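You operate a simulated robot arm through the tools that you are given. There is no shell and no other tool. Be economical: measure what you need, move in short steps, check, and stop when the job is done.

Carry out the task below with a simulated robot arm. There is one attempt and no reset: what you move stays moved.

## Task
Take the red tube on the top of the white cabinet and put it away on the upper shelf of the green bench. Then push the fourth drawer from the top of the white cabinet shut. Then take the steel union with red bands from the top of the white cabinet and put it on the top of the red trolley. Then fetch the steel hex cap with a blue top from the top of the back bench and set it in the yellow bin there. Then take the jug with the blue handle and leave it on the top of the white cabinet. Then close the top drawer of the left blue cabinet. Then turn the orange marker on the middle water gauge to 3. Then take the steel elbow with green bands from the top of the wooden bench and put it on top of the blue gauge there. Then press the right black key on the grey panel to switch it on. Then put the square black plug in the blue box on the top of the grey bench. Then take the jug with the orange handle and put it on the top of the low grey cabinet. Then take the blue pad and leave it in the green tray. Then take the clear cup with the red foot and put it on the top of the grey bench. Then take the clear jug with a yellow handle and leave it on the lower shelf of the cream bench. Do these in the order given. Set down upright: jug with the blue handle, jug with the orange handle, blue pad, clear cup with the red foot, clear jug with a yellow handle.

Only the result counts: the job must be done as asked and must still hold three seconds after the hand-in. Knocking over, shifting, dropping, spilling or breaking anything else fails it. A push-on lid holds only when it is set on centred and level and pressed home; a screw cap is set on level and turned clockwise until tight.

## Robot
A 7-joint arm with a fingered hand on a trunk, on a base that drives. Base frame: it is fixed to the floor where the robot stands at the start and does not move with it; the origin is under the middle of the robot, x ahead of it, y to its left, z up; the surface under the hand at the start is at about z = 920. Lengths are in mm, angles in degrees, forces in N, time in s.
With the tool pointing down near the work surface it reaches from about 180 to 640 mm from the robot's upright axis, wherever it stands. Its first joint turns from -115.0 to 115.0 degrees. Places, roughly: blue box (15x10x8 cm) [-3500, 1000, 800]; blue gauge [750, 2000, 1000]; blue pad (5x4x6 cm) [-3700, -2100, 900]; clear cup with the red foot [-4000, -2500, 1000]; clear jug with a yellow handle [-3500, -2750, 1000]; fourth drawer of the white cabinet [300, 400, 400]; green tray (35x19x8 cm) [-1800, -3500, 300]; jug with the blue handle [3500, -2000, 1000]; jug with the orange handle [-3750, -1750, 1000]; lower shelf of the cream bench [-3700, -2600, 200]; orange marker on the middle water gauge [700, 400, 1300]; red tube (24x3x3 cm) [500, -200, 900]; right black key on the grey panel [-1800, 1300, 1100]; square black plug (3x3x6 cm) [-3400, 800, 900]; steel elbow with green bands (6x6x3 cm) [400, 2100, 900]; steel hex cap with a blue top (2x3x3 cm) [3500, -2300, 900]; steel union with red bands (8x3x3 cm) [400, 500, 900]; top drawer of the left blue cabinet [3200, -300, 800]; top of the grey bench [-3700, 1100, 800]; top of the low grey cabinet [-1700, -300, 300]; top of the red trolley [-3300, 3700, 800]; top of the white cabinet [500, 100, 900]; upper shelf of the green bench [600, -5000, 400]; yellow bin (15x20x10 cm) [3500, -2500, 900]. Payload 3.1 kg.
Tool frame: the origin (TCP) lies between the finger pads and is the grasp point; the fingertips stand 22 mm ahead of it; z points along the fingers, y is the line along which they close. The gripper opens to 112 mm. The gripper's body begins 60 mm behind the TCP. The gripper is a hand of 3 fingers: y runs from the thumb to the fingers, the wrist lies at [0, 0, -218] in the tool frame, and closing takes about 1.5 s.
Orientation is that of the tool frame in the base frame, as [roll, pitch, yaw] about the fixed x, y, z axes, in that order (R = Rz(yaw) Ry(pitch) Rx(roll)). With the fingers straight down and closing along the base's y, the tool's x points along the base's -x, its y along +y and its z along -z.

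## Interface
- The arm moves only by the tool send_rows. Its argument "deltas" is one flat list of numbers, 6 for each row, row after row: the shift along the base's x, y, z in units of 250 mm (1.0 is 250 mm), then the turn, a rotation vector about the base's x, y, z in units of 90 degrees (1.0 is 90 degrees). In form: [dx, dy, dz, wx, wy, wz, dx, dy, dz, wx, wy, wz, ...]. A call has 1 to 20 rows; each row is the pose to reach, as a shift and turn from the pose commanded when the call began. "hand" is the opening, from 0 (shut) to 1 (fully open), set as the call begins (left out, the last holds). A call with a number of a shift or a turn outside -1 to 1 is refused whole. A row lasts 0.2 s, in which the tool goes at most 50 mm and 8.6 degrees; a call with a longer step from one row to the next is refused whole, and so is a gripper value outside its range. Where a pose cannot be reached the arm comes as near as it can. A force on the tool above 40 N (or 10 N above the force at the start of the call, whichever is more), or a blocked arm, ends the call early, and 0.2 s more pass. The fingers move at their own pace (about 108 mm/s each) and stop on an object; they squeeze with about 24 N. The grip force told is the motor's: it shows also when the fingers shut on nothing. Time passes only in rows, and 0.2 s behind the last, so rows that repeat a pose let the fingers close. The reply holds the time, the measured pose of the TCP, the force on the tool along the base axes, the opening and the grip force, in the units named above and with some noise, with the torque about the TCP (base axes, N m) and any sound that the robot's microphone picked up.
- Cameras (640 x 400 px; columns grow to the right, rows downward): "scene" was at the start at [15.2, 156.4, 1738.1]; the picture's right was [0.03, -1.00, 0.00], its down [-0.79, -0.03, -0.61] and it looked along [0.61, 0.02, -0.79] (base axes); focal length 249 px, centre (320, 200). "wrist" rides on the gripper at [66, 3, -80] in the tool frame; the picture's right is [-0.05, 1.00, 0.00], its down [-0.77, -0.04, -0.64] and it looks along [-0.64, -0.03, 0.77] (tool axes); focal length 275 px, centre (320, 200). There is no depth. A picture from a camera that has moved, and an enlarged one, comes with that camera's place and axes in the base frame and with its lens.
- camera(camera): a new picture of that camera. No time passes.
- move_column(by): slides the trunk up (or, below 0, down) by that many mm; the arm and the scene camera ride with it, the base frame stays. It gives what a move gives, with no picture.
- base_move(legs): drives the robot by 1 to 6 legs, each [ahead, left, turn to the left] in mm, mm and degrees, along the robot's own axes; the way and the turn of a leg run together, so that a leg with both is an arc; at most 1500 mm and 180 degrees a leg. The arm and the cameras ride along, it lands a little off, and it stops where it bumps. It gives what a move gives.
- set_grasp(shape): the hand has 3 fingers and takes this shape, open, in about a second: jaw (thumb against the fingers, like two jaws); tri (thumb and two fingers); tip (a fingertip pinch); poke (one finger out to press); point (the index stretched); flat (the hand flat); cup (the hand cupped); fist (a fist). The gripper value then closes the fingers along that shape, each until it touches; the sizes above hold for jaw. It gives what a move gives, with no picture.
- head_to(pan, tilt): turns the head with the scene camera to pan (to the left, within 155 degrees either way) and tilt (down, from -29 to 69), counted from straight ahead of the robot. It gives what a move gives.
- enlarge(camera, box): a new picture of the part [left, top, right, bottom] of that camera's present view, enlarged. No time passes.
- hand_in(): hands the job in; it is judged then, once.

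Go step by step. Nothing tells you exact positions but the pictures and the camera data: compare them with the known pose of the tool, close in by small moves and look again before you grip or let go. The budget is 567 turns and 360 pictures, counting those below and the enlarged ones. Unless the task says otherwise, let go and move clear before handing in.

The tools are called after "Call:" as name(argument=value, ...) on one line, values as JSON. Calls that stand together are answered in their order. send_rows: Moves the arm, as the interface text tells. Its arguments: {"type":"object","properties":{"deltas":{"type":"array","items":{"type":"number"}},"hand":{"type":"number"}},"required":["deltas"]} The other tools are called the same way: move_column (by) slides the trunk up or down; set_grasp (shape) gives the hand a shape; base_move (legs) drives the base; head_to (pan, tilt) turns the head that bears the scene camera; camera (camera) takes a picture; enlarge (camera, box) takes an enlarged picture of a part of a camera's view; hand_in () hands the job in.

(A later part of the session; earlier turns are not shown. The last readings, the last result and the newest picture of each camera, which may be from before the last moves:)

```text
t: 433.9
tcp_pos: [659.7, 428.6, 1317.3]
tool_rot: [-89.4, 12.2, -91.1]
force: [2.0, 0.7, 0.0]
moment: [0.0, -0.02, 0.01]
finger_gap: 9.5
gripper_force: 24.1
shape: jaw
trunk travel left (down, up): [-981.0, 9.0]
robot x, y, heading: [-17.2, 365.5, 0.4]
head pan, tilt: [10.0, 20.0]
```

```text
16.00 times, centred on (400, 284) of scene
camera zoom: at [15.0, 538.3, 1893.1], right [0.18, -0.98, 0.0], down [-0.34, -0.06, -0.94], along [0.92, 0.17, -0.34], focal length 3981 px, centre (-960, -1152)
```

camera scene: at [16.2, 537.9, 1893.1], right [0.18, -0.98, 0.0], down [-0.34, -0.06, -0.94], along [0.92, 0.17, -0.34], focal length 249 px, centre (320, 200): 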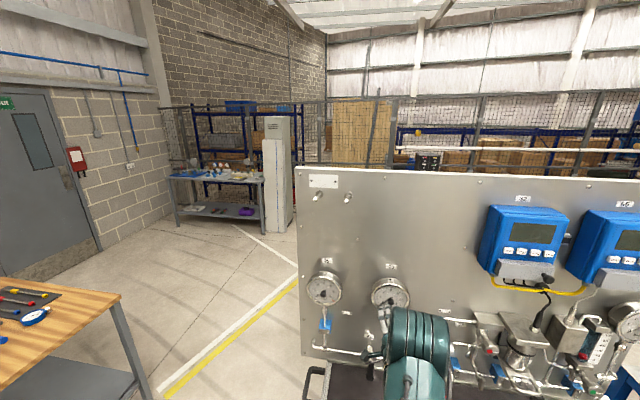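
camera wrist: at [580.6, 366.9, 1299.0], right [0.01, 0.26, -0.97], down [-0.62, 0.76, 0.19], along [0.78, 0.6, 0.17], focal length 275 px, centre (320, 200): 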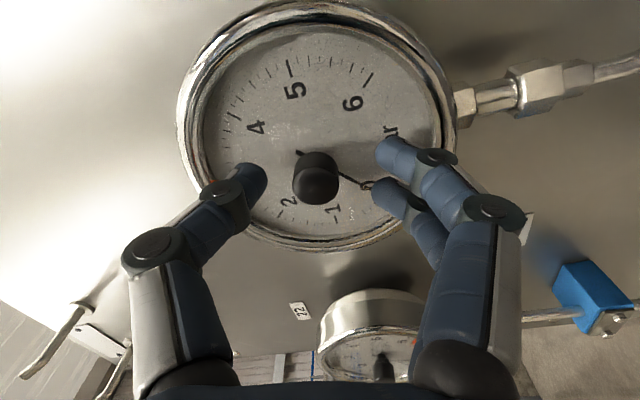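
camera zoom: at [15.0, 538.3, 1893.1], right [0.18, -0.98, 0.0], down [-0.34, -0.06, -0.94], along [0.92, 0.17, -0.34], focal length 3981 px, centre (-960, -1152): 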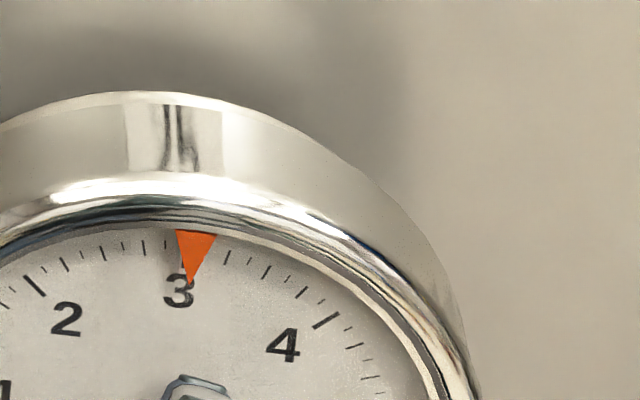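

Good firm grip (gap 9.5, no side force). Marker about +0.05; turn −2° and release.

Call:
send_rows(deltas=[0, 0, 0, -0.022, 0, 0, 0, 0, 0, -0.022, 0, 0])

Call:
send_rows(deltas=[0, 0, 0, 0, 0, 0, 0, 0, 0, 0, 0, 0], hand=0.4)

Call:
send_rows(deltas=[-0.1, 0, 0, 0, 0, 0, -0.3, 0, 0, 0, 0, 0, -0.5, 0, 0, 0, 0, 0, -0.7, 0, 0, 0, 0, 0])

Call:
enlarge(camera="scene", box=[370, 265, 430, 310])

```text
t: 434.5
tcp_pos: [660.6, 427.7, 1317.9]
tool_rot: [-89.5, 10.3, -91.0]
force: [2.6, 0.3, 2.3]
moment: [0.01, 0.01, 0.02]
finger_gap: 9.3
gripper_force: 24.4
shape: jaw
trunk travel left (down, up): [-981.0, 9.0]
robot x, y, heading: [-19.2, 369.0, 0.4]
head pan, tilt: [10.0, 20.0]
```

```text
t: 435.1
tcp_pos: [660.3, 427.6, 1318.4]
tool_rot: [-89.3, 10.2, -90.9]
force: [0.2, 0.6, 0.2]
moment: [0.03, 0.01, 0.04]
finger_gap: 44.2
gripper_force: 0.1
shape: jaw
trunk travel left (down, up): [-981.0, 9.0]
robot x, y, heading: [-15.3, 368.6, 0.1]
head pan, tilt: [10.0, 20.0]
```

```text
t: 436.1
tcp_pos: [479.0, 437.1, 1319.3]
tool_rot: [-89.1, 10.1, -90.5]
force: [0.4, -0.5, 0.3]
moment: [0.01, 0.02, -0.02]
finger_gap: 44.6
gripper_force: 0.1
shape: jaw
trunk travel left (down, up): [-981.0, 9.0]
robot x, y, heading: [-13.7, 367.3, 0.1]
head pan, tilt: [10.0, 20.0]
```

```text
8.89 times, centred on (400, 288) of scene
camera zoom: at [4.5, 546.9, 1892.4], right [0.18, -0.98, 0.01], down [-0.33, -0.07, -0.94], along [0.93, 0.17, -0.34], focal length 2212 px, centre (-391, -578)
```

zoom: 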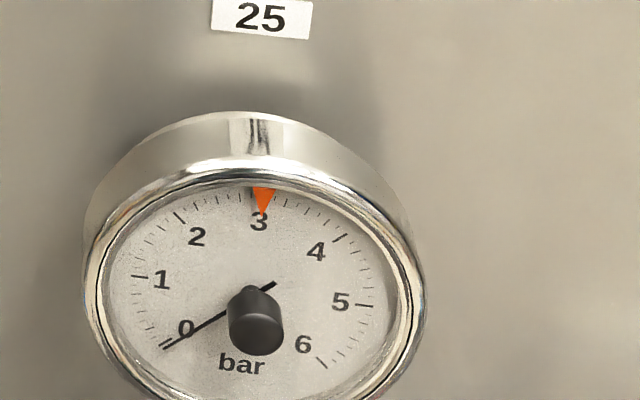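

Marker sits on 3. Next: the elbow on the wooden bench. Back off, turn the tool down, and drive in front of the bench's near end facing +y.

Call:
base_move(legs=[[-405, 0, 0]])

Call:
send_rows(deltas=[0, 0, -0.02, 0, 0.09, 0, 0, 0, -0.1, 0, 0.18, 0, 0, 0, -0.2, 0, 0.27, 0, 0, 0, -0.3, 0, 0.36, 0, 0, 0, -0.4, 0, 0.45, 0, 0, 0, -0.5, 0, 0.54, 0, 0, 0, -0.6, 0, 0.63, 0, 0, 0, -0.7, 0, 0.72, 0, 0, 0, -0.75, 0, 0.81, 0, 0, 0, -0.75, 0, 0.9, 0, 0, 0, -0.75, 0, 0.99, 0])

Call:
base_move(legs=[[0, 890, 0], [1010, 0, 0], [0, 0, 90], [150, 0, 0]])

Call:
head_to(pan=0, tilt=45)

Call:
camera(camera="scene")

Call:
camera(camera="wrist")

```text
t: 438.6
tcp_pos: [81.7, 426.7, 1316.4]
tool_rot: [-89.4, 10.3, -90.9]
force: [-0.9, 0.5, 0.9]
moment: [-0.01, -0.02, 0.0]
finger_gap: 44.1
gripper_force: 0.0
shape: jaw
trunk travel left (down, up): [-981.0, 9.0]
robot x, y, heading: [-421.1, 367.6, 0.3]
head pan, tilt: [10.0, 20.0]
```

```text
t: 441.0
tcp_pos: [81.4, 426.3, 1128.7]
tool_rot: [-178.6, -0.6, -100.4]
force: [0.1, -0.2, 0.6]
moment: [0.01, -0.04, 0.02]
finger_gap: 44.5
gripper_force: 0.0
shape: jaw
trunk travel left (down, up): [-981.0, 9.0]
robot x, y, heading: [-421.4, 368.0, 0.2]
head pan, tilt: [10.0, 20.0]
```

```text
t: 455.4
tcp_pos: [519.7, 1910.6, 1130.0]
tool_rot: [-178.3, -0.6, -9.6]
force: [-0.5, 0.1, 0.3]
moment: [0.03, 0.04, -0.01]
finger_gap: 44.7
gripper_force: 0.0
shape: jaw
trunk travel left (down, up): [-981.0, 9.0]
robot x, y, heading: [585.6, 1409.2, 91.2]
head pan, tilt: [10.0, 20.0]
```

```text
t: 456.3
tcp_pos: [519.5, 1911.9, 1129.3]
tool_rot: [-178.3, -0.7, -9.6]
force: [-0.4, 0.3, 0.7]
moment: [0.0, 0.02, 0.0]
finger_gap: 44.3
gripper_force: 0.0
shape: jaw
trunk travel left (down, up): [-981.0, 9.0]
robot x, y, heading: [584.6, 1412.5, 90.9]
head pan, tilt: [0.0, 45.0]
```

```text
241 pictures are left
camera scene: at [433.3, 1430.8, 1854.5], right [1.0, 0.02, 0.0], down [0.01, -0.71, -0.71], along [-0.01, 0.71, -0.71], focal length 249 px, centre (320, 200)
```

scene: 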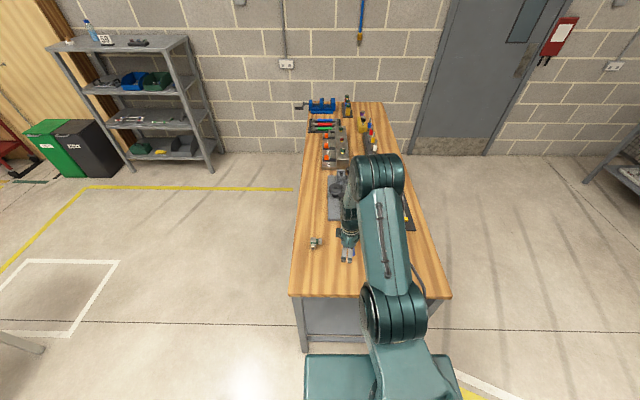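

```text
240 pictures are left
camera wrist: at [584.8, 1896.0, 1209.9], right [-0.21, -0.98, -0.03], down [-0.76, 0.15, 0.63], along [-0.61, 0.16, -0.78], focal length 275 px, centre (320, 200)
```

wrist: 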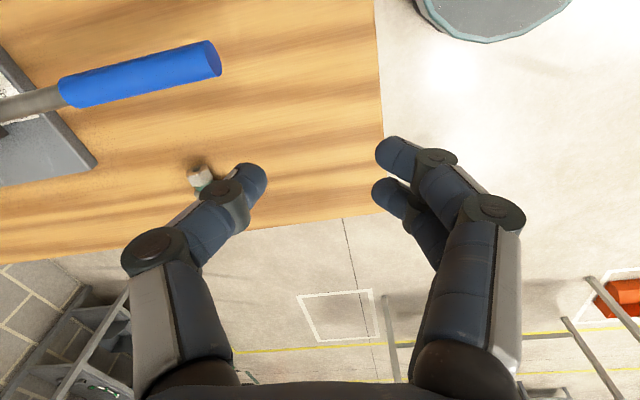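

The elbow is at about (406,2088). Move closer and put the hand above it for a look.

Call:
base_move(legs=[[0, 75, -0.9], [130, 0, 0]])

Call:
camera(camera="wrist")

Call:
camera(camera="scene")

```text
t: 458.2
tcp_pos: [453.2, 2042.4, 1130.6]
tool_rot: [-178.4, -0.7, -10.6]
force: [0.9, 0.4, -0.4]
moment: [0.03, -0.02, -0.01]
finger_gap: 44.3
gripper_force: 0.1
shape: jaw
trunk travel left (down, up): [-981.0, 9.0]
robot x, y, heading: [513.4, 1535.7, 90.1]
head pan, tilt: [0.0, 45.0]
```

```text
239 pictures are left
camera wrist: at [518.0, 2024.2, 1210.5], right [-0.23, -0.97, -0.03], down [-0.76, 0.16, 0.63], along [-0.61, 0.17, -0.78], focal length 275 px, centre (320, 200)
```

wrist: 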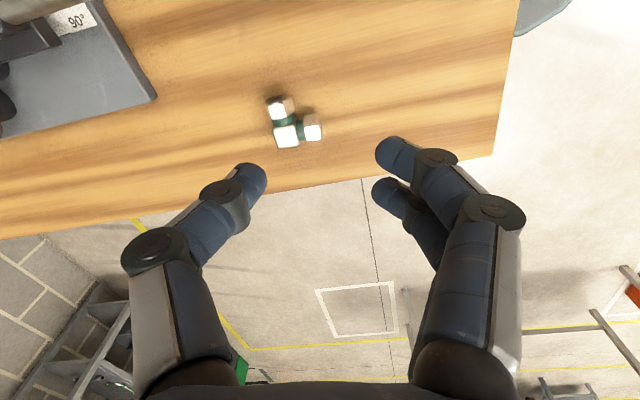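

```text
238 pictures are left
camera scene: at [358.4, 1561.1, 1854.5], right [1.0, 0.0, 0.0], down [0.0, -0.71, -0.71], along [0.0, 0.71, -0.71], focal length 249 px, centre (320, 200)
```

scene: 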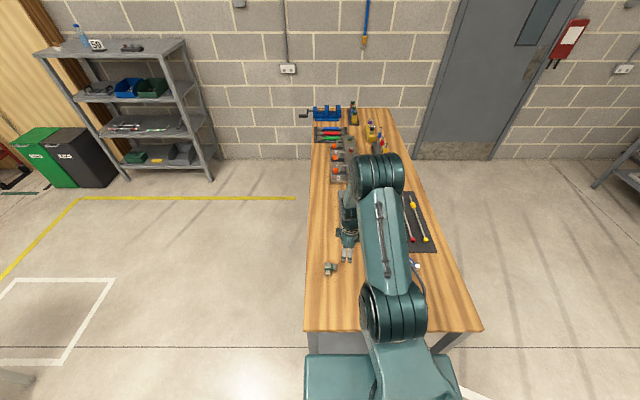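

Call:
enlarge(camera="wrist", box=[240, 70, 360, 170])

Call:
enlarge(camera="scene", box=[390, 180, 470, 290])

```text
4.00 times, centred on (300, 120) of wrist
camera zoom: at [518.0, 2024.2, 1210.5], right [-0.23, -0.97, -0.03], down [-0.76, 0.16, 0.63], along [-0.61, 0.17, -0.78], focal length 1101 px, centre (400, 520)
```

zoom: 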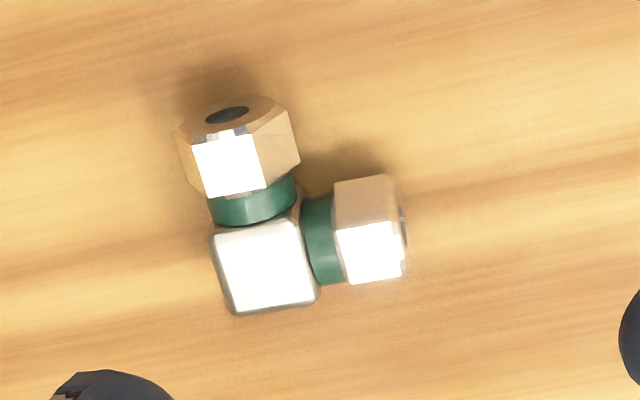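

```text
3.64 times, centred on (430, 235) of scene
camera zoom: at [358.4, 1561.1, 1854.5], right [1.0, 0.0, 0.0], down [0.0, -0.71, -0.71], along [0.0, 0.71, -0.71], focal length 905 px, centre (-80, 73)
```

zoom: 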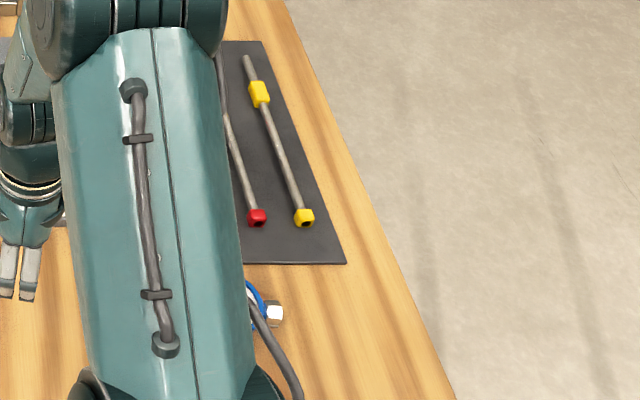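

The elbow's cube is at (395,2100) with arms to +x and -y. I'll grip along y across cube and -y arm at about (394,2085). Move above it.

Call:
send_rows(deltas=[-0.08, 0.06, -0.1, 0, 0, 0.03, -0.16, 0.12, -0.25, 0, 0, 0.073, -0.236, 0.172, -0.4, 0, 0, 0.073, -0.236, 0.172, -0.56, 0, 0, 0.073], hand=1)

Call:
camera(camera="wrist")

```text
t: 459.2
tcp_pos: [393.6, 2086.1, 987.8]
tool_rot: [-178.4, -0.7, -4.0]
force: [0.1, 0.6, -0.5]
moment: [0.01, 0.01, 0.04]
finger_gap: 112.0
gripper_force: 0.1
shape: jaw
trunk travel left (down, up): [-981.0, 9.0]
robot x, y, heading: [510.7, 1543.0, 89.9]
head pan, tilt: [0.0, 45.0]
```

```text
235 pictures are left
camera wrist: at [460.2, 2075.9, 1068.9], right [-0.12, -0.99, -0.03], down [-0.78, 0.07, 0.63], along [-0.62, 0.09, -0.78], focal length 275 px, centre (320, 200)
```

wrist: 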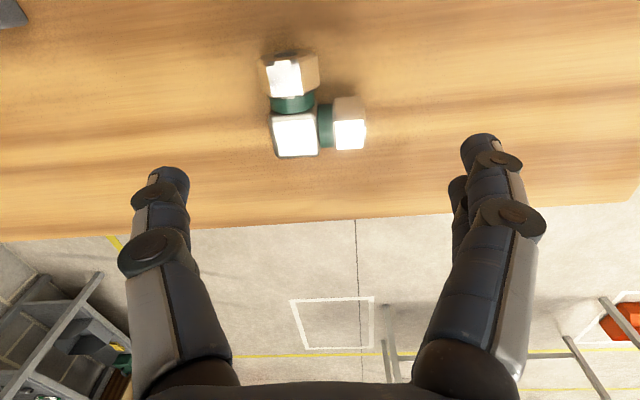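

Call:
send_rows(deltas=[0.02, 0, -0.1, 0, 0, 0, 0.02, 0, -0.2, 0, 0, 0])

Call:
camera(camera="wrist")

```text
t: 459.8
tcp_pos: [397.8, 2087.4, 939.4]
tool_rot: [-178.4, -0.8, -4.1]
force: [0.0, 0.3, -0.5]
moment: [0.01, -0.01, -0.02]
finger_gap: 112.0
gripper_force: 0.0
shape: jaw
trunk travel left (down, up): [-981.0, 9.0]
robot x, y, heading: [509.7, 1542.3, 90.3]
head pan, tilt: [0.0, 45.0]
```

```text
234 pictures are left
camera wrist: at [465.3, 2076.7, 1019.5], right [-0.12, -0.99, -0.03], down [-0.78, 0.07, 0.63], along [-0.62, 0.1, -0.78], focal length 275 px, centre (320, 200)
```

wrist: 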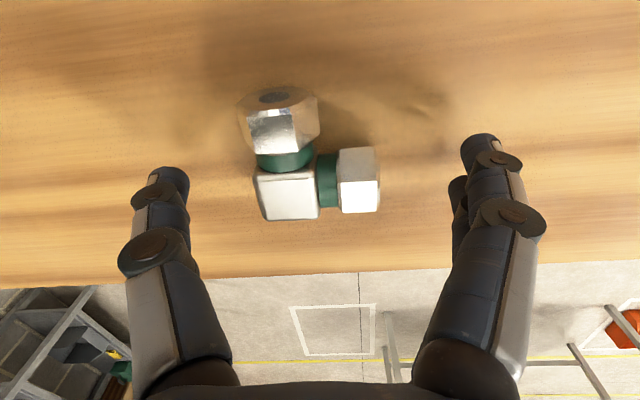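

Call:
send_rows(deltas=[0, 0, -0.02, 0, 0, 0, 0, 0, -0.04, 0, 0, 0, 0, 0, -0.06, 0, 0, 0])

Call:
camera(camera="wrist")

```text
t: 460.6
tcp_pos: [399.6, 2087.2, 924.9]
tool_rot: [-178.5, -0.7, -4.1]
force: [0.1, 0.2, -0.2]
moment: [0.0, -0.02, -0.01]
finger_gap: 112.1
gripper_force: 0.1
shape: jaw
trunk travel left (down, up): [-981.0, 9.0]
robot x, y, heading: [508.8, 1543.0, 90.0]
head pan, tilt: [0.0, 45.0]
```

```text
233 pictures are left
camera wrist: at [465.5, 2076.2, 1005.3], right [-0.12, -0.99, -0.03], down [-0.78, 0.07, 0.63], along [-0.62, 0.1, -0.78], focal length 275 px, centre (320, 200)
```

wrist: 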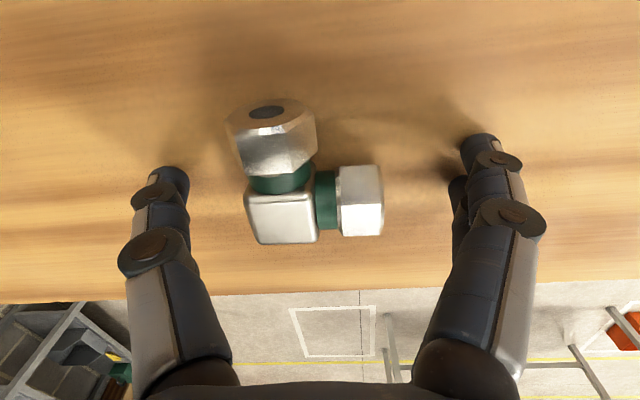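

Call:
send_rows(deltas=[0, 0, 0, 0, 0, 0, 0, 0, 0, 0, 0, 0, 0, 0, 0, 0, 0, 0, 0, 0, 0, 0, 0, 0, 0, 0, 0, 0, 0, 0], hand=0)

Call:
send_rows(deltas=[0, 0, 0.1, 0, 0, 0, 0, 0, 0.25, 0, 0, 0, 0, 0, 0.4, 0, 0, 0, 0, 0, 0.55, 0, 0, 0, 0, 0, 0.7, 0, 0, 0])

Call:
camera(camera="wrist")

```text
t: 461.8
tcp_pos: [399.7, 2086.7, 925.3]
tool_rot: [-178.3, -0.6, -4.0]
force: [-0.4, 0.7, 0.6]
moment: [0.03, 0.06, 0.0]
finger_gap: 39.9
gripper_force: 23.6
shape: jaw
trunk travel left (down, up): [-981.0, 9.0]
robot x, y, heading: [515.8, 1540.5, 90.2]
head pan, tilt: [0.0, 45.0]
```

```text
t: 463.0
tcp_pos: [400.1, 2085.5, 1098.6]
tool_rot: [-178.3, -0.7, -4.0]
force: [-0.4, 0.1, -1.2]
moment: [-0.04, -0.02, 0.01]
finger_gap: 39.3
gripper_force: 23.9
shape: jaw
trunk travel left (down, up): [-981.0, 9.0]
robot x, y, heading: [511.8, 1543.2, 89.9]
head pan, tilt: [0.0, 45.0]
```

```text
232 pictures are left
camera wrist: at [466.1, 2075.2, 1180.3], right [-0.12, -0.99, -0.03], down [-0.78, 0.07, 0.63], along [-0.62, 0.1, -0.78], focal length 275 px, centre (320, 200)
```

wrist: 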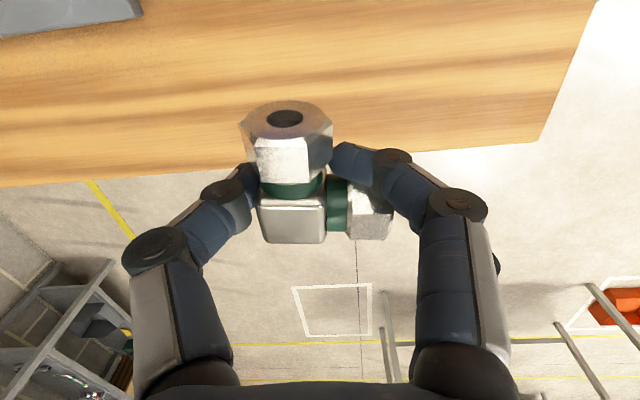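

Elbow held. Now look for the blue gauge.

Call:
head_to(pan=-20, tilt=60)

Call:
camera(camera="scene")

```text
t: 463.8
tcp_pos: [398.8, 2087.4, 1098.4]
tool_rot: [-178.4, -0.7, -4.0]
force: [1.4, -0.3, 0.2]
moment: [-0.02, -0.01, 0.0]
finger_gap: 39.1
gripper_force: 23.5
shape: jaw
trunk travel left (down, up): [-981.0, 9.0]
robot x, y, heading: [508.4, 1543.7, 89.9]
head pan, tilt: [-20.0, 60.0]
```

```text
231 pictures are left
camera scene: at [380.9, 1545.1, 1835.0], right [0.94, -0.34, 0.0], down [-0.3, -0.81, -0.5], along [0.17, 0.47, -0.87], focal length 249 px, centre (320, 200)
```

scene: 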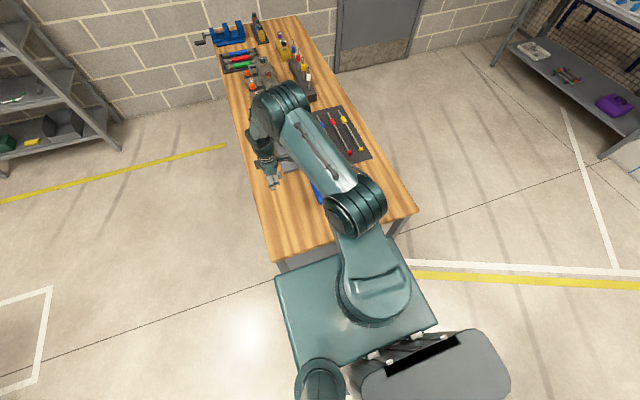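

Call:
base_move(legs=[[-150, 0, 0], [0, -300, 0]])

Call:
head_to(pan=0, tilt=50)

Call:
camera(camera="scene")

Call:
camera(camera="wrist")

```text
t: 466.8
tcp_pos: [700.5, 1936.0, 1098.0]
tool_rot: [-178.4, -0.6, -4.1]
force: [-0.3, 0.0, -1.3]
moment: [0.01, 0.0, -0.01]
finger_gap: 39.4
gripper_force: 24.3
shape: jaw
trunk travel left (down, up): [-981.0, 9.0]
robot x, y, heading: [812.4, 1385.8, 90.2]
head pan, tilt: [-20.0, 60.0]
```

```text
t: 467.7
tcp_pos: [701.9, 1934.8, 1098.4]
tool_rot: [-178.3, -0.8, -4.1]
force: [0.0, -0.3, -1.1]
moment: [-0.01, -0.02, -0.01]
finger_gap: 39.1
gripper_force: 24.0
shape: jaw
trunk travel left (down, up): [-981.0, 9.0]
robot x, y, heading: [813.1, 1391.3, 89.7]
head pan, tilt: [0.0, 50.0]
```

```text
230 pictures are left
camera scene: at [659.7, 1408.5, 1847.5], right [1.0, 0.0, 0.0], down [0.0, -0.77, -0.64], along [0.0, 0.64, -0.77], focal length 249 px, centre (320, 200)
```

scene: 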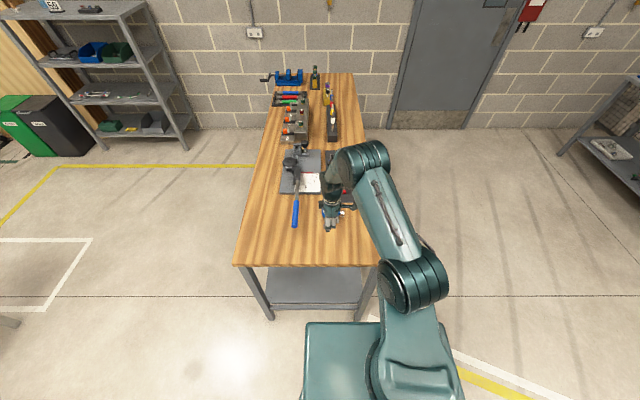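

```text
229 pictures are left
camera wrist: at [767.6, 1925.6, 1179.6], right [-0.12, -0.99, -0.03], down [-0.78, 0.07, 0.63], along [-0.62, 0.1, -0.78], focal length 275 px, centre (320, 200)
```

wrist: 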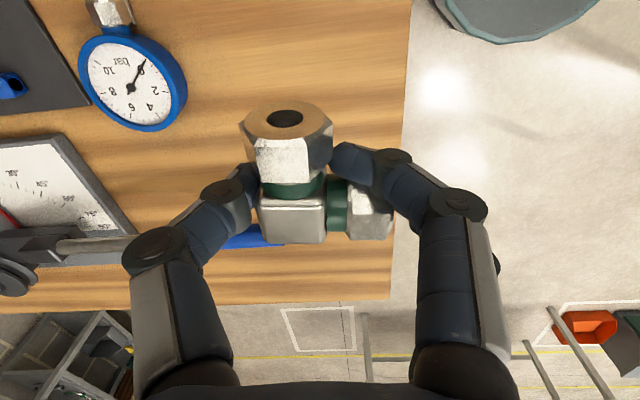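

The gauge lies face up at about (720,2099), ~90 mm across. Move closer and refine.

Call:
base_move(legs=[[130, 0, 0]])

Call:
camera(camera="wrist")

```text
t: 468.9
tcp_pos: [701.1, 2062.2, 1099.0]
tool_rot: [-178.3, -0.8, -4.1]
force: [-1.2, -1.1, -0.6]
moment: [-0.01, -0.01, -0.03]
finger_gap: 39.3
gripper_force: 23.9
shape: jaw
trunk travel left (down, up): [-981.0, 9.0]
robot x, y, heading: [812.0, 1516.6, 89.8]
head pan, tilt: [0.0, 50.0]
```

```text
228 pictures are left
camera wrist: at [767.8, 2053.5, 1180.2], right [-0.12, -0.99, -0.03], down [-0.78, 0.07, 0.63], along [-0.62, 0.1, -0.78], focal length 275 px, centre (320, 200)
```

wrist: 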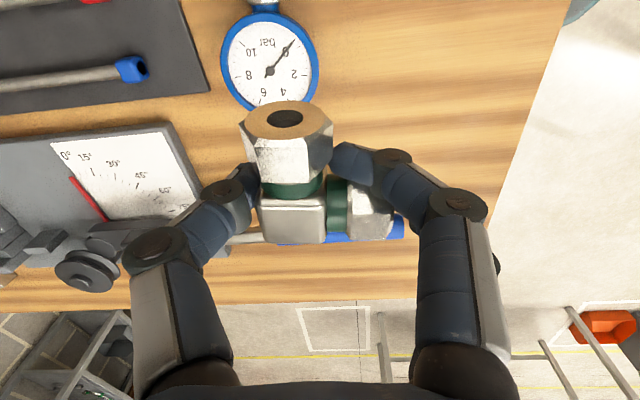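

Gauge face centre ≈(715,2113), z≈919. Move over it and lower.

Call:
send_rows(deltas=[0.02, 0.1, -0.12, 0, 0, 0, 0.02, 0.184, -0.26, 0, 0, 0, 0.02, 0.184, -0.4, 0, 0, 0, 0.02, 0.184, -0.52, 0, 0, 0])

Call:
camera(camera="wrist")

Call:
enlarge(camera="scene", box=[260, 170, 400, 280])

```text
t: 469.9
tcp_pos: [705.8, 2111.4, 967.3]
tool_rot: [-178.4, -0.8, -4.1]
force: [-0.8, -0.2, -1.4]
moment: [-0.05, 0.0, 0.01]
finger_gap: 39.1
gripper_force: 23.6
shape: jaw
trunk travel left (down, up): [-981.0, 9.0]
robot x, y, heading: [810.1, 1516.4, 90.0]
head pan, tilt: [0.0, 50.0]
```

```text
227 pictures are left
camera wrist: at [772.3, 2100.7, 1049.6], right [-0.12, -0.99, -0.03], down [-0.78, 0.07, 0.63], along [-0.62, 0.1, -0.78], focal length 275 px, centre (320, 200)
```

wrist: 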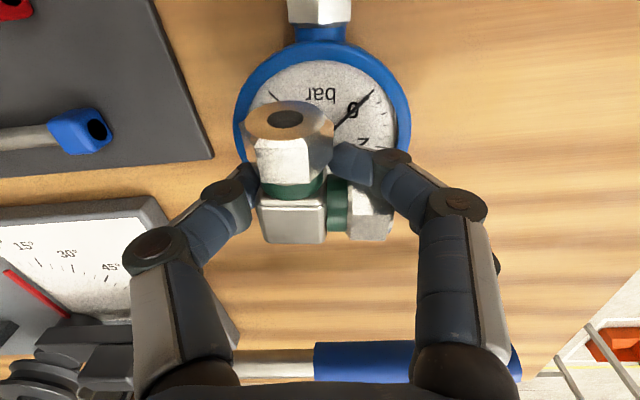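

```text
3.64 times, centred on (330, 225) of scene
camera zoom: at [659.1, 1538.0, 1847.5], right [1.0, 0.0, 0.0], down [0.0, -0.77, -0.64], along [0.0, 0.64, -0.77], focal length 905 px, centre (284, 109)
```

zoom: 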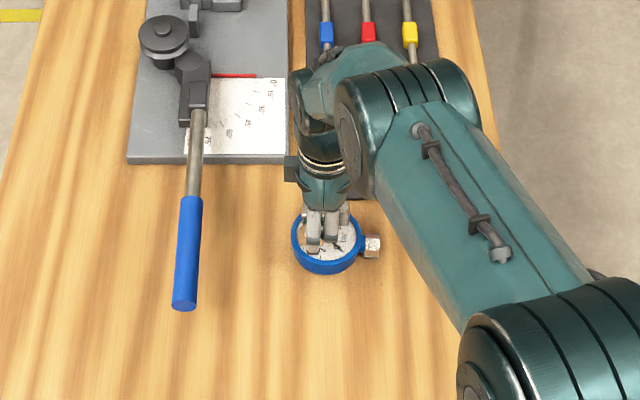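

Aligned. Lower slowly to contact.

Call:
send_rows(deltas=[0, 0, -0.03, 0, 0, 0, 0, 0, -0.06, 0, 0, 0, 0, 0, -0.08, 0, 0, 0])

Call:
send_rows(deltas=[0, 0, -0.012, 0, 0, 0, 0, 0, -0.024, 0, 0, 0])

```text
t: 470.8
tcp_pos: [707.1, 2110.1, 954.4]
tool_rot: [-178.0, -0.5, -4.1]
force: [2.5, 1.2, 35.0]
moment: [-0.44, 0.28, 0.04]
finger_gap: 39.9
gripper_force: 23.8
shape: jaw
trunk travel left (down, up): [-981.0, 9.0]
robot x, y, heading: [813.9, 1520.8, 89.7]
head pan, tilt: [0.0, 50.0]
```

```text
t: 471.1
tcp_pos: [706.3, 2111.2, 954.5]
tool_rot: [-177.6, -0.4, -4.1]
force: [3.2, -4.5, 34.4]
moment: [-0.73, 0.3, 0.11]
finger_gap: 39.5
gripper_force: 23.7
shape: jaw
trunk travel left (down, up): [-981.0, 9.0]
robot x, y, heading: [812.4, 1519.1, 89.7]
head pan, tilt: [0.0, 50.0]
stopped in row 1: the force on the tool passed its limit at 48 N (the readings are from after the stop); the commanded pose is now the measured one
```

Contact. Relieve 3 mm, open and rise.

Call:
send_rows(deltas=[0, 0, 0.012, 0, 0, 0])

Call:
send_rows(deltas=[0, 0, 0, 0, 0, 0, 0, 0, 0, 0, 0, 0, 0, 0, 0, 0, 0, 0], hand=0.65)

Call:
send_rows(deltas=[0, 0, 0.1, 0, 0, 0, 0, 0, 0.25, 0, 0, 0, 0, 0, 0.4, 0, 0, 0, 0, 0, 0.55, 0, 0, 0])

Call:
camera(camera="wrist")

```text
t: 471.5
tcp_pos: [706.7, 2111.3, 954.2]
tool_rot: [-177.8, -0.5, -4.0]
force: [2.2, -0.5, 19.1]
moment: [-0.32, 0.17, 0.04]
finger_gap: 39.9
gripper_force: 23.9
shape: jaw
trunk travel left (down, up): [-981.0, 9.0]
robot x, y, heading: [813.0, 1518.6, 89.8]
head pan, tilt: [0.0, 50.0]
```

```text
t: 472.3
tcp_pos: [706.4, 2113.2, 953.9]
tool_rot: [-177.7, -0.4, -4.1]
force: [1.8, 7.1, 27.3]
moment: [-0.8, 0.05, 0.02]
finger_gap: 63.3
gripper_force: 0.0
shape: jaw
trunk travel left (down, up): [-981.0, 9.0]
robot x, y, heading: [812.8, 1515.3, 89.8]
head pan, tilt: [0.0, 50.0]
```

```text
t: 473.3
tcp_pos: [705.2, 2113.5, 1090.3]
tool_rot: [-178.0, -0.6, -4.2]
force: [0.2, -0.6, -0.6]
moment: [0.01, 0.02, -0.02]
finger_gap: 72.4
gripper_force: 0.0
shape: jaw
trunk travel left (down, up): [-981.0, 9.0]
robot x, y, heading: [811.4, 1519.0, 89.9]
head pan, tilt: [0.0, 50.0]
```

```text
225 pictures are left
camera wrist: at [772.0, 2102.4, 1170.9], right [-0.12, -0.99, -0.04], down [-0.77, 0.07, 0.63], along [-0.62, 0.1, -0.78], focal length 275 px, centre (320, 200)
```

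wrist: 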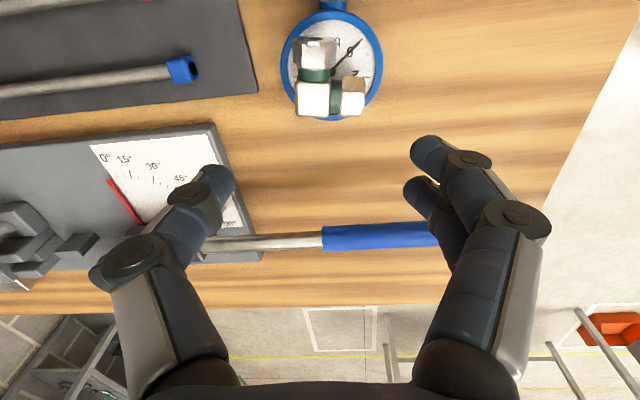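

Call:
enlarge(camera="wrist", box=[270, 0, 400, 130])

```text
3.08 times, centred on (335, 65) of wrist
camera zoom: at [772.0, 2102.4, 1170.9], right [-0.12, -0.99, -0.04], down [-0.77, 0.07, 0.63], along [-0.62, 0.1, -0.78], focal length 847 px, centre (274, 615)
```

zoom: 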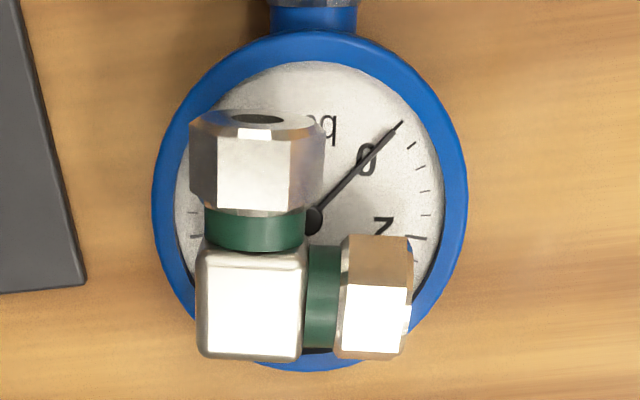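

The elbow rests on the gauge. Now drive to the grey panel and look at its keys.

Call:
base_move(legs=[[-320, 0, 0], [0, 1250, 0], [0, 0, 90], [200, 0, 0]])

Call:
head_to(pan=0, tilt=30)

Call:
camera(camera="scene")

```text
t: 486.4
tcp_pos: [-1241.2, 1099.3, 1091.1]
tool_rot: [-178.0, -0.6, 85.9]
force: [-0.2, 0.6, 0.0]
moment: [-0.02, 0.01, 0.02]
finger_gap: 72.4
gripper_force: 0.1
shape: jaw
trunk travel left (down, up): [-981.0, 9.0]
robot x, y, heading: [-649.1, 1209.2, 179.6]
head pan, tilt: [0.0, 50.0]
```

```text
t: 487.3
tcp_pos: [-1241.4, 1100.8, 1089.9]
tool_rot: [-178.0, -0.5, 85.9]
force: [-0.2, -0.1, 0.1]
moment: [-0.04, 0.01, -0.03]
finger_gap: 72.5
gripper_force: 0.1
shape: jaw
trunk travel left (down, up): [-981.0, 9.0]
robot x, y, heading: [-650.5, 1210.3, 179.8]
head pan, tilt: [0.0, 30.0]
```

```text
223 pictures are left
camera scene: at [-678.1, 1054.0, 1877.0], right [0.0, 1.0, 0.0], down [0.5, 0.0, -0.87], along [-0.87, 0.0, -0.5], focal length 249 px, centre (320, 200)
```

scene: 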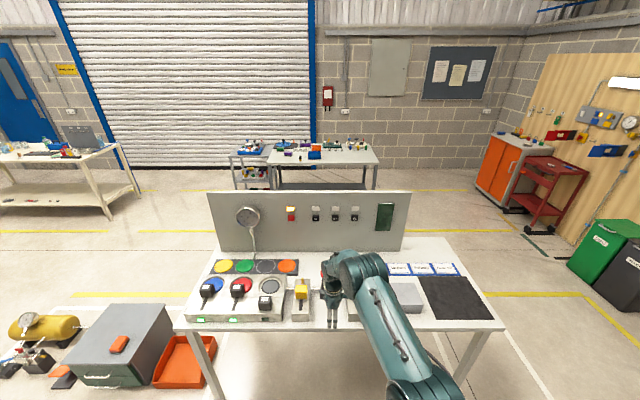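

Call:
enlarge(camera="scene", box=[270, 185, 410, 265])

```text
4.57 times, centred on (340, 225) of scene
camera zoom: at [-678.1, 1054.0, 1877.0], right [0.0, 1.0, 0.0], down [0.5, 0.0, -0.87], along [-0.87, 0.0, -0.5], focal length 1138 px, centre (229, 86)
```

zoom: 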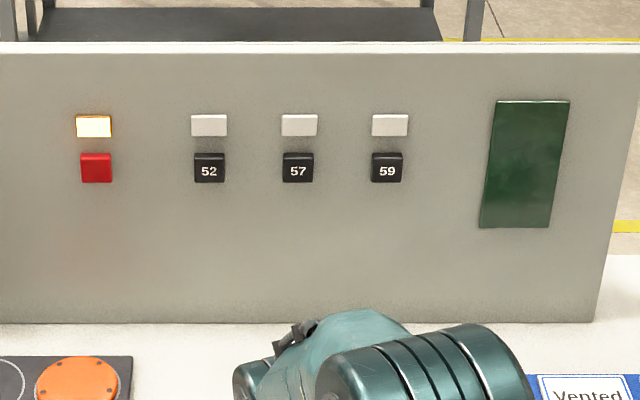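

The right black key is 59, roughly at (-1850,1250,1090). Point the tool forward (−x), close the fingers, and move in.

Call:
send_rows(deltas=[0.02, 0, 0, 0, 0.09, 0, 0.04, 0, 0, 0, 0.18, 0, 0.06, 0, 0, 0, 0.27, 0, 0.08, 0, 0, 0, 0.36, 0, 0.1, 0, 0, 0, 0.45, 0, 0.12, 0, 0, 0, 0.54, 0, 0.14, 0, 0, 0, 0.63, 0, 0.16, 0, 0, 0, 0.72, 0, 0.18, 0, 0, 0, 0.81, 0, 0.2, 0, 0, 0, 0.9, 0, 0.2, 0, 0, 0, 0.99, 0], hand=0)

Call:
base_move(legs=[[300, -130, 0.2]])

Call:
camera(camera="wrist")

Call:
camera(camera="scene")

```text
t: 489.7
tcp_pos: [-1193.8, 1099.4, 1090.9]
tool_rot: [-88.9, 4.1, 89.4]
force: [0.3, -0.9, 0.2]
moment: [0.0, 0.0, 0.02]
finger_gap: 0.1
gripper_force: 24.1
shape: jaw
trunk travel left (down, up): [-981.0, 9.0]
robot x, y, heading: [-644.0, 1206.7, 180.0]
head pan, tilt: [0.0, 30.0]
```

```text
t: 491.8
tcp_pos: [-1486.6, 1225.9, 1090.6]
tool_rot: [-88.9, 4.1, 89.7]
force: [-0.5, -0.8, 0.5]
moment: [0.01, 0.0, -0.02]
finger_gap: 0.0
gripper_force: 23.6
shape: jaw
trunk travel left (down, up): [-981.0, 9.0]
robot x, y, heading: [-942.4, 1335.0, -179.9]
head pan, tilt: [0.0, 30.0]
```

```text
221 pictures are left
camera wrist: at [-1403.5, 1292.2, 1080.4], right [-0.02, -0.12, -0.99], down [0.63, -0.77, 0.08], along [-0.78, -0.62, 0.09], focal length 275 px, centre (320, 200)
```

wrist: 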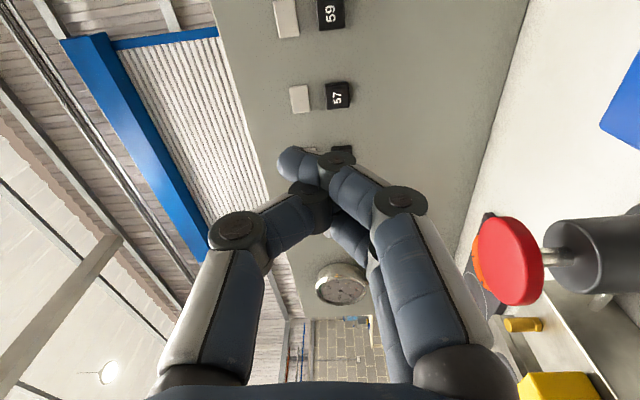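

```text
220 pictures are left
camera scene: at [-971.6, 1183.4, 1877.0], right [0.0, 1.0, 0.0], down [0.5, 0.0, -0.87], along [-0.87, 0.0, -0.5], focal length 249 px, centre (320, 200)
```

scene: 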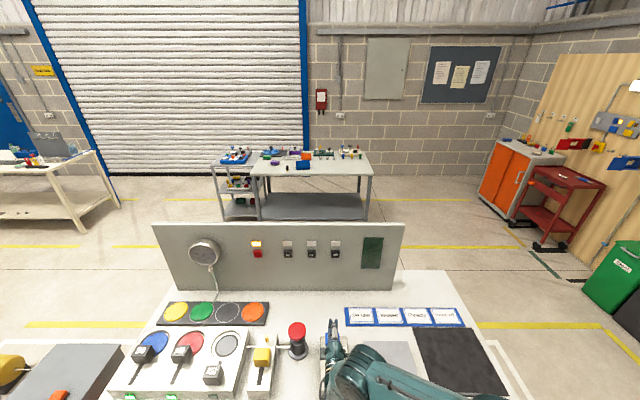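

Key 59 ≈(-1865,1254,1077). Align and approach.

Call:
base_move(legs=[[175, 0, 0]])

Call:
send_rows(deltas=[-0.12, 0.05, -0.03, 0, 0, 0, -0.24, 0.11, -0.06, 0, 0, 0, -0.36, 0.11, -0.06, 0, 0, 0, -0.48, 0.11, -0.06, 0, 0, 0])

Call:
camera(camera="wrist")

Call:
enlarge(camera="scene", box=[240, 220, 440, 345])

```text
t: 493.3
tcp_pos: [-1659.5, 1226.5, 1090.7]
tool_rot: [-88.9, 4.2, 89.7]
force: [0.9, 0.0, -0.1]
moment: [0.01, 0.0, -0.01]
finger_gap: 0.0
gripper_force: 23.5
shape: jaw
trunk travel left (down, up): [-981.0, 9.0]
robot x, y, heading: [-1117.6, 1336.3, -180.2]
head pan, tilt: [0.0, 30.0]
```

```text
t: 494.3
tcp_pos: [-1780.4, 1254.5, 1074.9]
tool_rot: [-89.1, 4.0, 89.6]
force: [-0.5, 0.1, -0.3]
moment: [-0.03, -0.02, -0.01]
finger_gap: 0.1
gripper_force: 24.0
shape: jaw
trunk travel left (down, up): [-981.0, 9.0]
robot x, y, heading: [-1112.3, 1330.3, -179.9]
head pan, tilt: [0.0, 30.0]
```

```text
219 pictures are left
camera wrist: at [-1697.6, 1319.3, 1064.4], right [-0.02, -0.12, -0.99], down [0.63, -0.77, 0.08], along [-0.78, -0.63, 0.09], focal length 275 px, centre (320, 200)
```

wrist: 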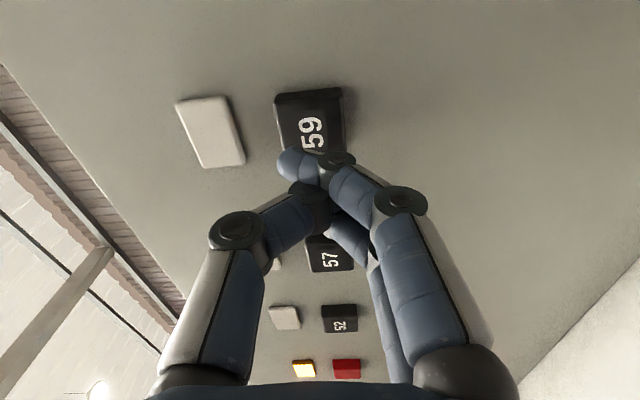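

```text
3.20 times, centred on (340, 282) of scene
camera zoom: at [-1147.1, 1182.9, 1877.0], right [0.0, 1.0, 0.0], down [0.5, 0.0, -0.87], along [-0.87, 0.0, -0.5], focal length 796 px, centre (256, -64)
```

zoom: 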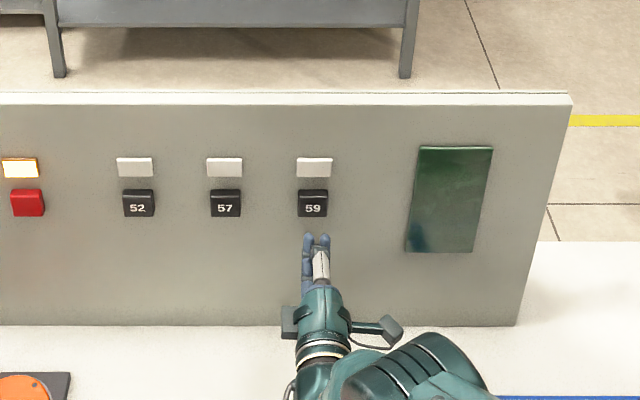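

Key front ≈x -1848. Advance slowly until it's pressed.

Call:
send_rows(deltas=[-0.06, 0.004, 0.008, 0, 0, 0, -0.12, 0.004, 0.01, 0, 0, 0, -0.14, 0.004, 0.01, 0, 0, 0, -0.16, 0.004, 0.01, 0, 0, 0, -0.18, 0.004, 0.01, 0, 0, 0, -0.2, 0.004, 0.01, 0, 0, 0, -0.22, 0.004, 0.01, 0, 0, 0])

Call:
enlarge(camera="scene", box=[240, 220, 440, 345])

```text
t: 495.9
tcp_pos: [-1829.8, 1255.2, 1078.4]
tool_rot: [-88.9, 4.0, 89.5]
force: [18.9, 0.5, -2.2]
moment: [0.04, -0.06, 0.02]
finger_gap: 0.0
gripper_force: 24.6
shape: jaw
trunk travel left (down, up): [-981.0, 9.0]
robot x, y, heading: [-1116.9, 1334.5, -179.9]
head pan, tilt: [0.0, 30.0]
heard: click
```

```text
3.20 times, centred on (340, 282) of scene
camera zoom: at [-1139.4, 1183.4, 1877.1], right [0.0, 1.0, 0.0], down [0.5, 0.0, -0.87], along [-0.87, 0.0, -0.5], focal length 796 px, centre (256, -64)
```

zoom: 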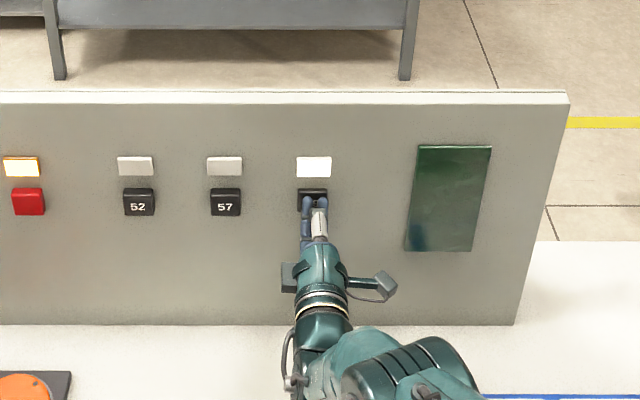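

A click was heard and the lamp over 59 looks brighter. Retract and confirm.

Call:
send_rows(deltas=[0.1, 0, 0, 0, 0, 0, 0.25, 0, 0, 0, 0, 0, 0.4, 0, 0, 0, 0, 0, 0.6, 0, 0, 0, 0, 0])

Call:
enlarge(camera="scene", box=[240, 220, 440, 345])

```text
t: 496.9
tcp_pos: [-1683.5, 1254.6, 1078.7]
tool_rot: [-88.9, 4.1, 89.5]
force: [0.2, 0.2, 0.7]
moment: [0.01, -0.01, -0.01]
finger_gap: 0.1
gripper_force: 23.5
shape: jaw
trunk travel left (down, up): [-981.0, 9.0]
robot x, y, heading: [-1111.3, 1336.7, -180.1]
head pan, tilt: [0.0, 30.0]
```

```text
3.20 times, centred on (340, 282) of scene
camera zoom: at [-1144.3, 1182.5, 1877.0], right [0.0, 1.0, 0.0], down [0.5, 0.0, -0.87], along [-0.87, 0.0, -0.5], focal length 796 px, centre (256, -64)
```

zoom: 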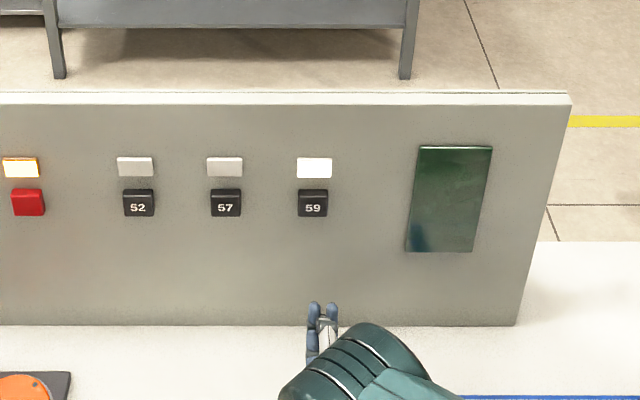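

Lamp 59 is lit. Now restore the tool to vertical and drive around to the grey bench.

Call:
base_move(legs=[[-260, 0, 0], [0, -1100, 0]])

Call:
send_rows(deltas=[0, 0, 0, 0, -0.09, 0, 0, 0, 0, 0, -0.18, 0, 0, 0, 0, 0, -0.27, 0, 0, 0, 0, 0, -0.36, 0, 0, 0, 0, 0, -0.45, 0, 0, 0, 0, 0, -0.54, 0, 0, 0, 0, 0, -0.63, 0, 0, 0, 0, 0, -0.72, 0, 0, 0, 0, 0, -0.81, 0, 0, 0, 0, 0, -0.9, 0, 0, 0, 0, 0, -0.99, 0], hand=0.7)

Call:
base_move(legs=[[1500, 0, 0], [450, 0, 0], [0, 1450, 0]])

Call:
head_to(pan=0, tilt=40)

Call:
camera(camera="scene")

```text
t: 504.0
tcp_pos: [-1424.0, 2360.0, 1077.7]
tool_rot: [-89.1, 4.2, 89.1]
force: [-0.7, -0.3, 0.2]
moment: [0.02, -0.01, 0.0]
finger_gap: 0.0
gripper_force: 24.4
shape: jaw
trunk travel left (down, up): [-981.0, 9.0]
robot x, y, heading: [-853.1, 2434.3, 179.6]
head pan, tilt: [0.0, 30.0]
```

```text
t: 506.4
tcp_pos: [-1436.8, 2386.4, 1077.4]
tool_rot: [-168.7, -6.7, 83.6]
force: [0.4, -0.2, -0.4]
moment: [0.03, 0.02, 0.01]
finger_gap: 78.4
gripper_force: 0.1
shape: jaw
out of reach, approached as far as the arm can: row 10, 11
trunk travel left (down, up): [-981.0, 9.0]
robot x, y, heading: [-856.2, 2436.4, 179.4]
head pan, tilt: [0.0, 30.0]
```

```text
t: 522.9
tcp_pos: [-3400.5, 960.3, 1078.4]
tool_rot: [-168.7, -6.7, 83.6]
force: [-0.7, -0.1, 0.8]
moment: [-0.02, 0.0, 0.01]
finger_gap: 78.0
gripper_force: 0.0
shape: jaw
trunk travel left (down, up): [-981.0, 9.0]
robot x, y, heading: [-2817.8, 1010.8, 179.3]
head pan, tilt: [0.0, 30.0]
```

```text
t: 523.6
tcp_pos: [-3400.9, 961.7, 1078.9]
tool_rot: [-168.7, -6.7, 83.5]
force: [0.6, -0.1, -0.3]
moment: [0.01, 0.0, -0.02]
finger_gap: 78.2
gripper_force: 0.0
shape: jaw
trunk travel left (down, up): [-981.0, 9.0]
robot x, y, heading: [-2816.2, 1013.0, 179.5]
head pan, tilt: [0.0, 40.0]
```

```text
215 pictures are left
camera scene: at [-2845.0, 859.4, 1861.7], right [0.01, 1.0, 0.0], down [0.64, 0.0, -0.77], along [-0.77, 0.01, -0.64], focal length 249 px, centre (320, 200)
```

scene: 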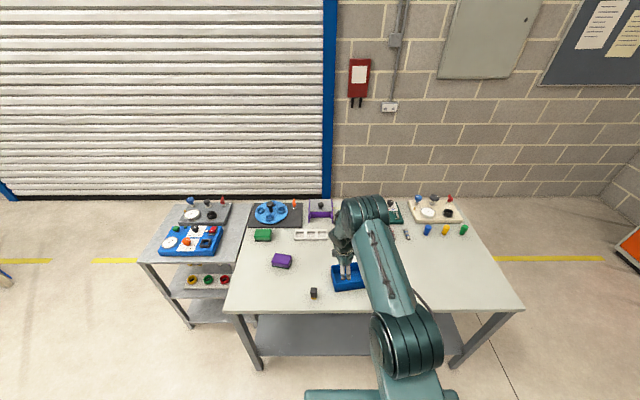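

Call:
enlarge(camera="scene", box=[250, 230, 410, 330])

Call:
camera(camera="wrist")

```text
4.00 times, centred on (330, 280) of scene
camera zoom: at [-2845.0, 859.4, 1861.7], right [0.01, 1.0, 0.0], down [0.64, 0.0, -0.77], along [-0.77, 0.01, -0.64], focal length 995 px, centre (280, -120)
```

zoom: 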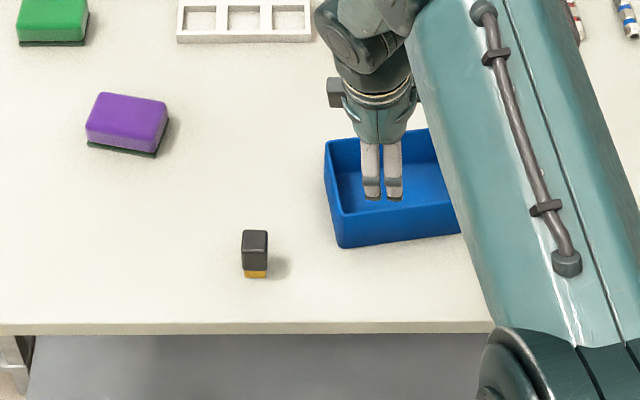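

```text
213 pictures are left
camera wrist: at [-3373.8, 1014.8, 1163.4], right [0.97, -0.13, -0.2], down [-0.01, -0.84, 0.54], along [-0.24, -0.52, -0.82], focal length 275 px, centre (320, 200)
```

wrist: 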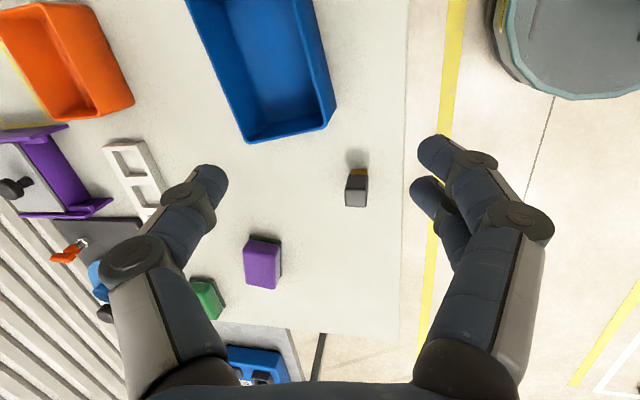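

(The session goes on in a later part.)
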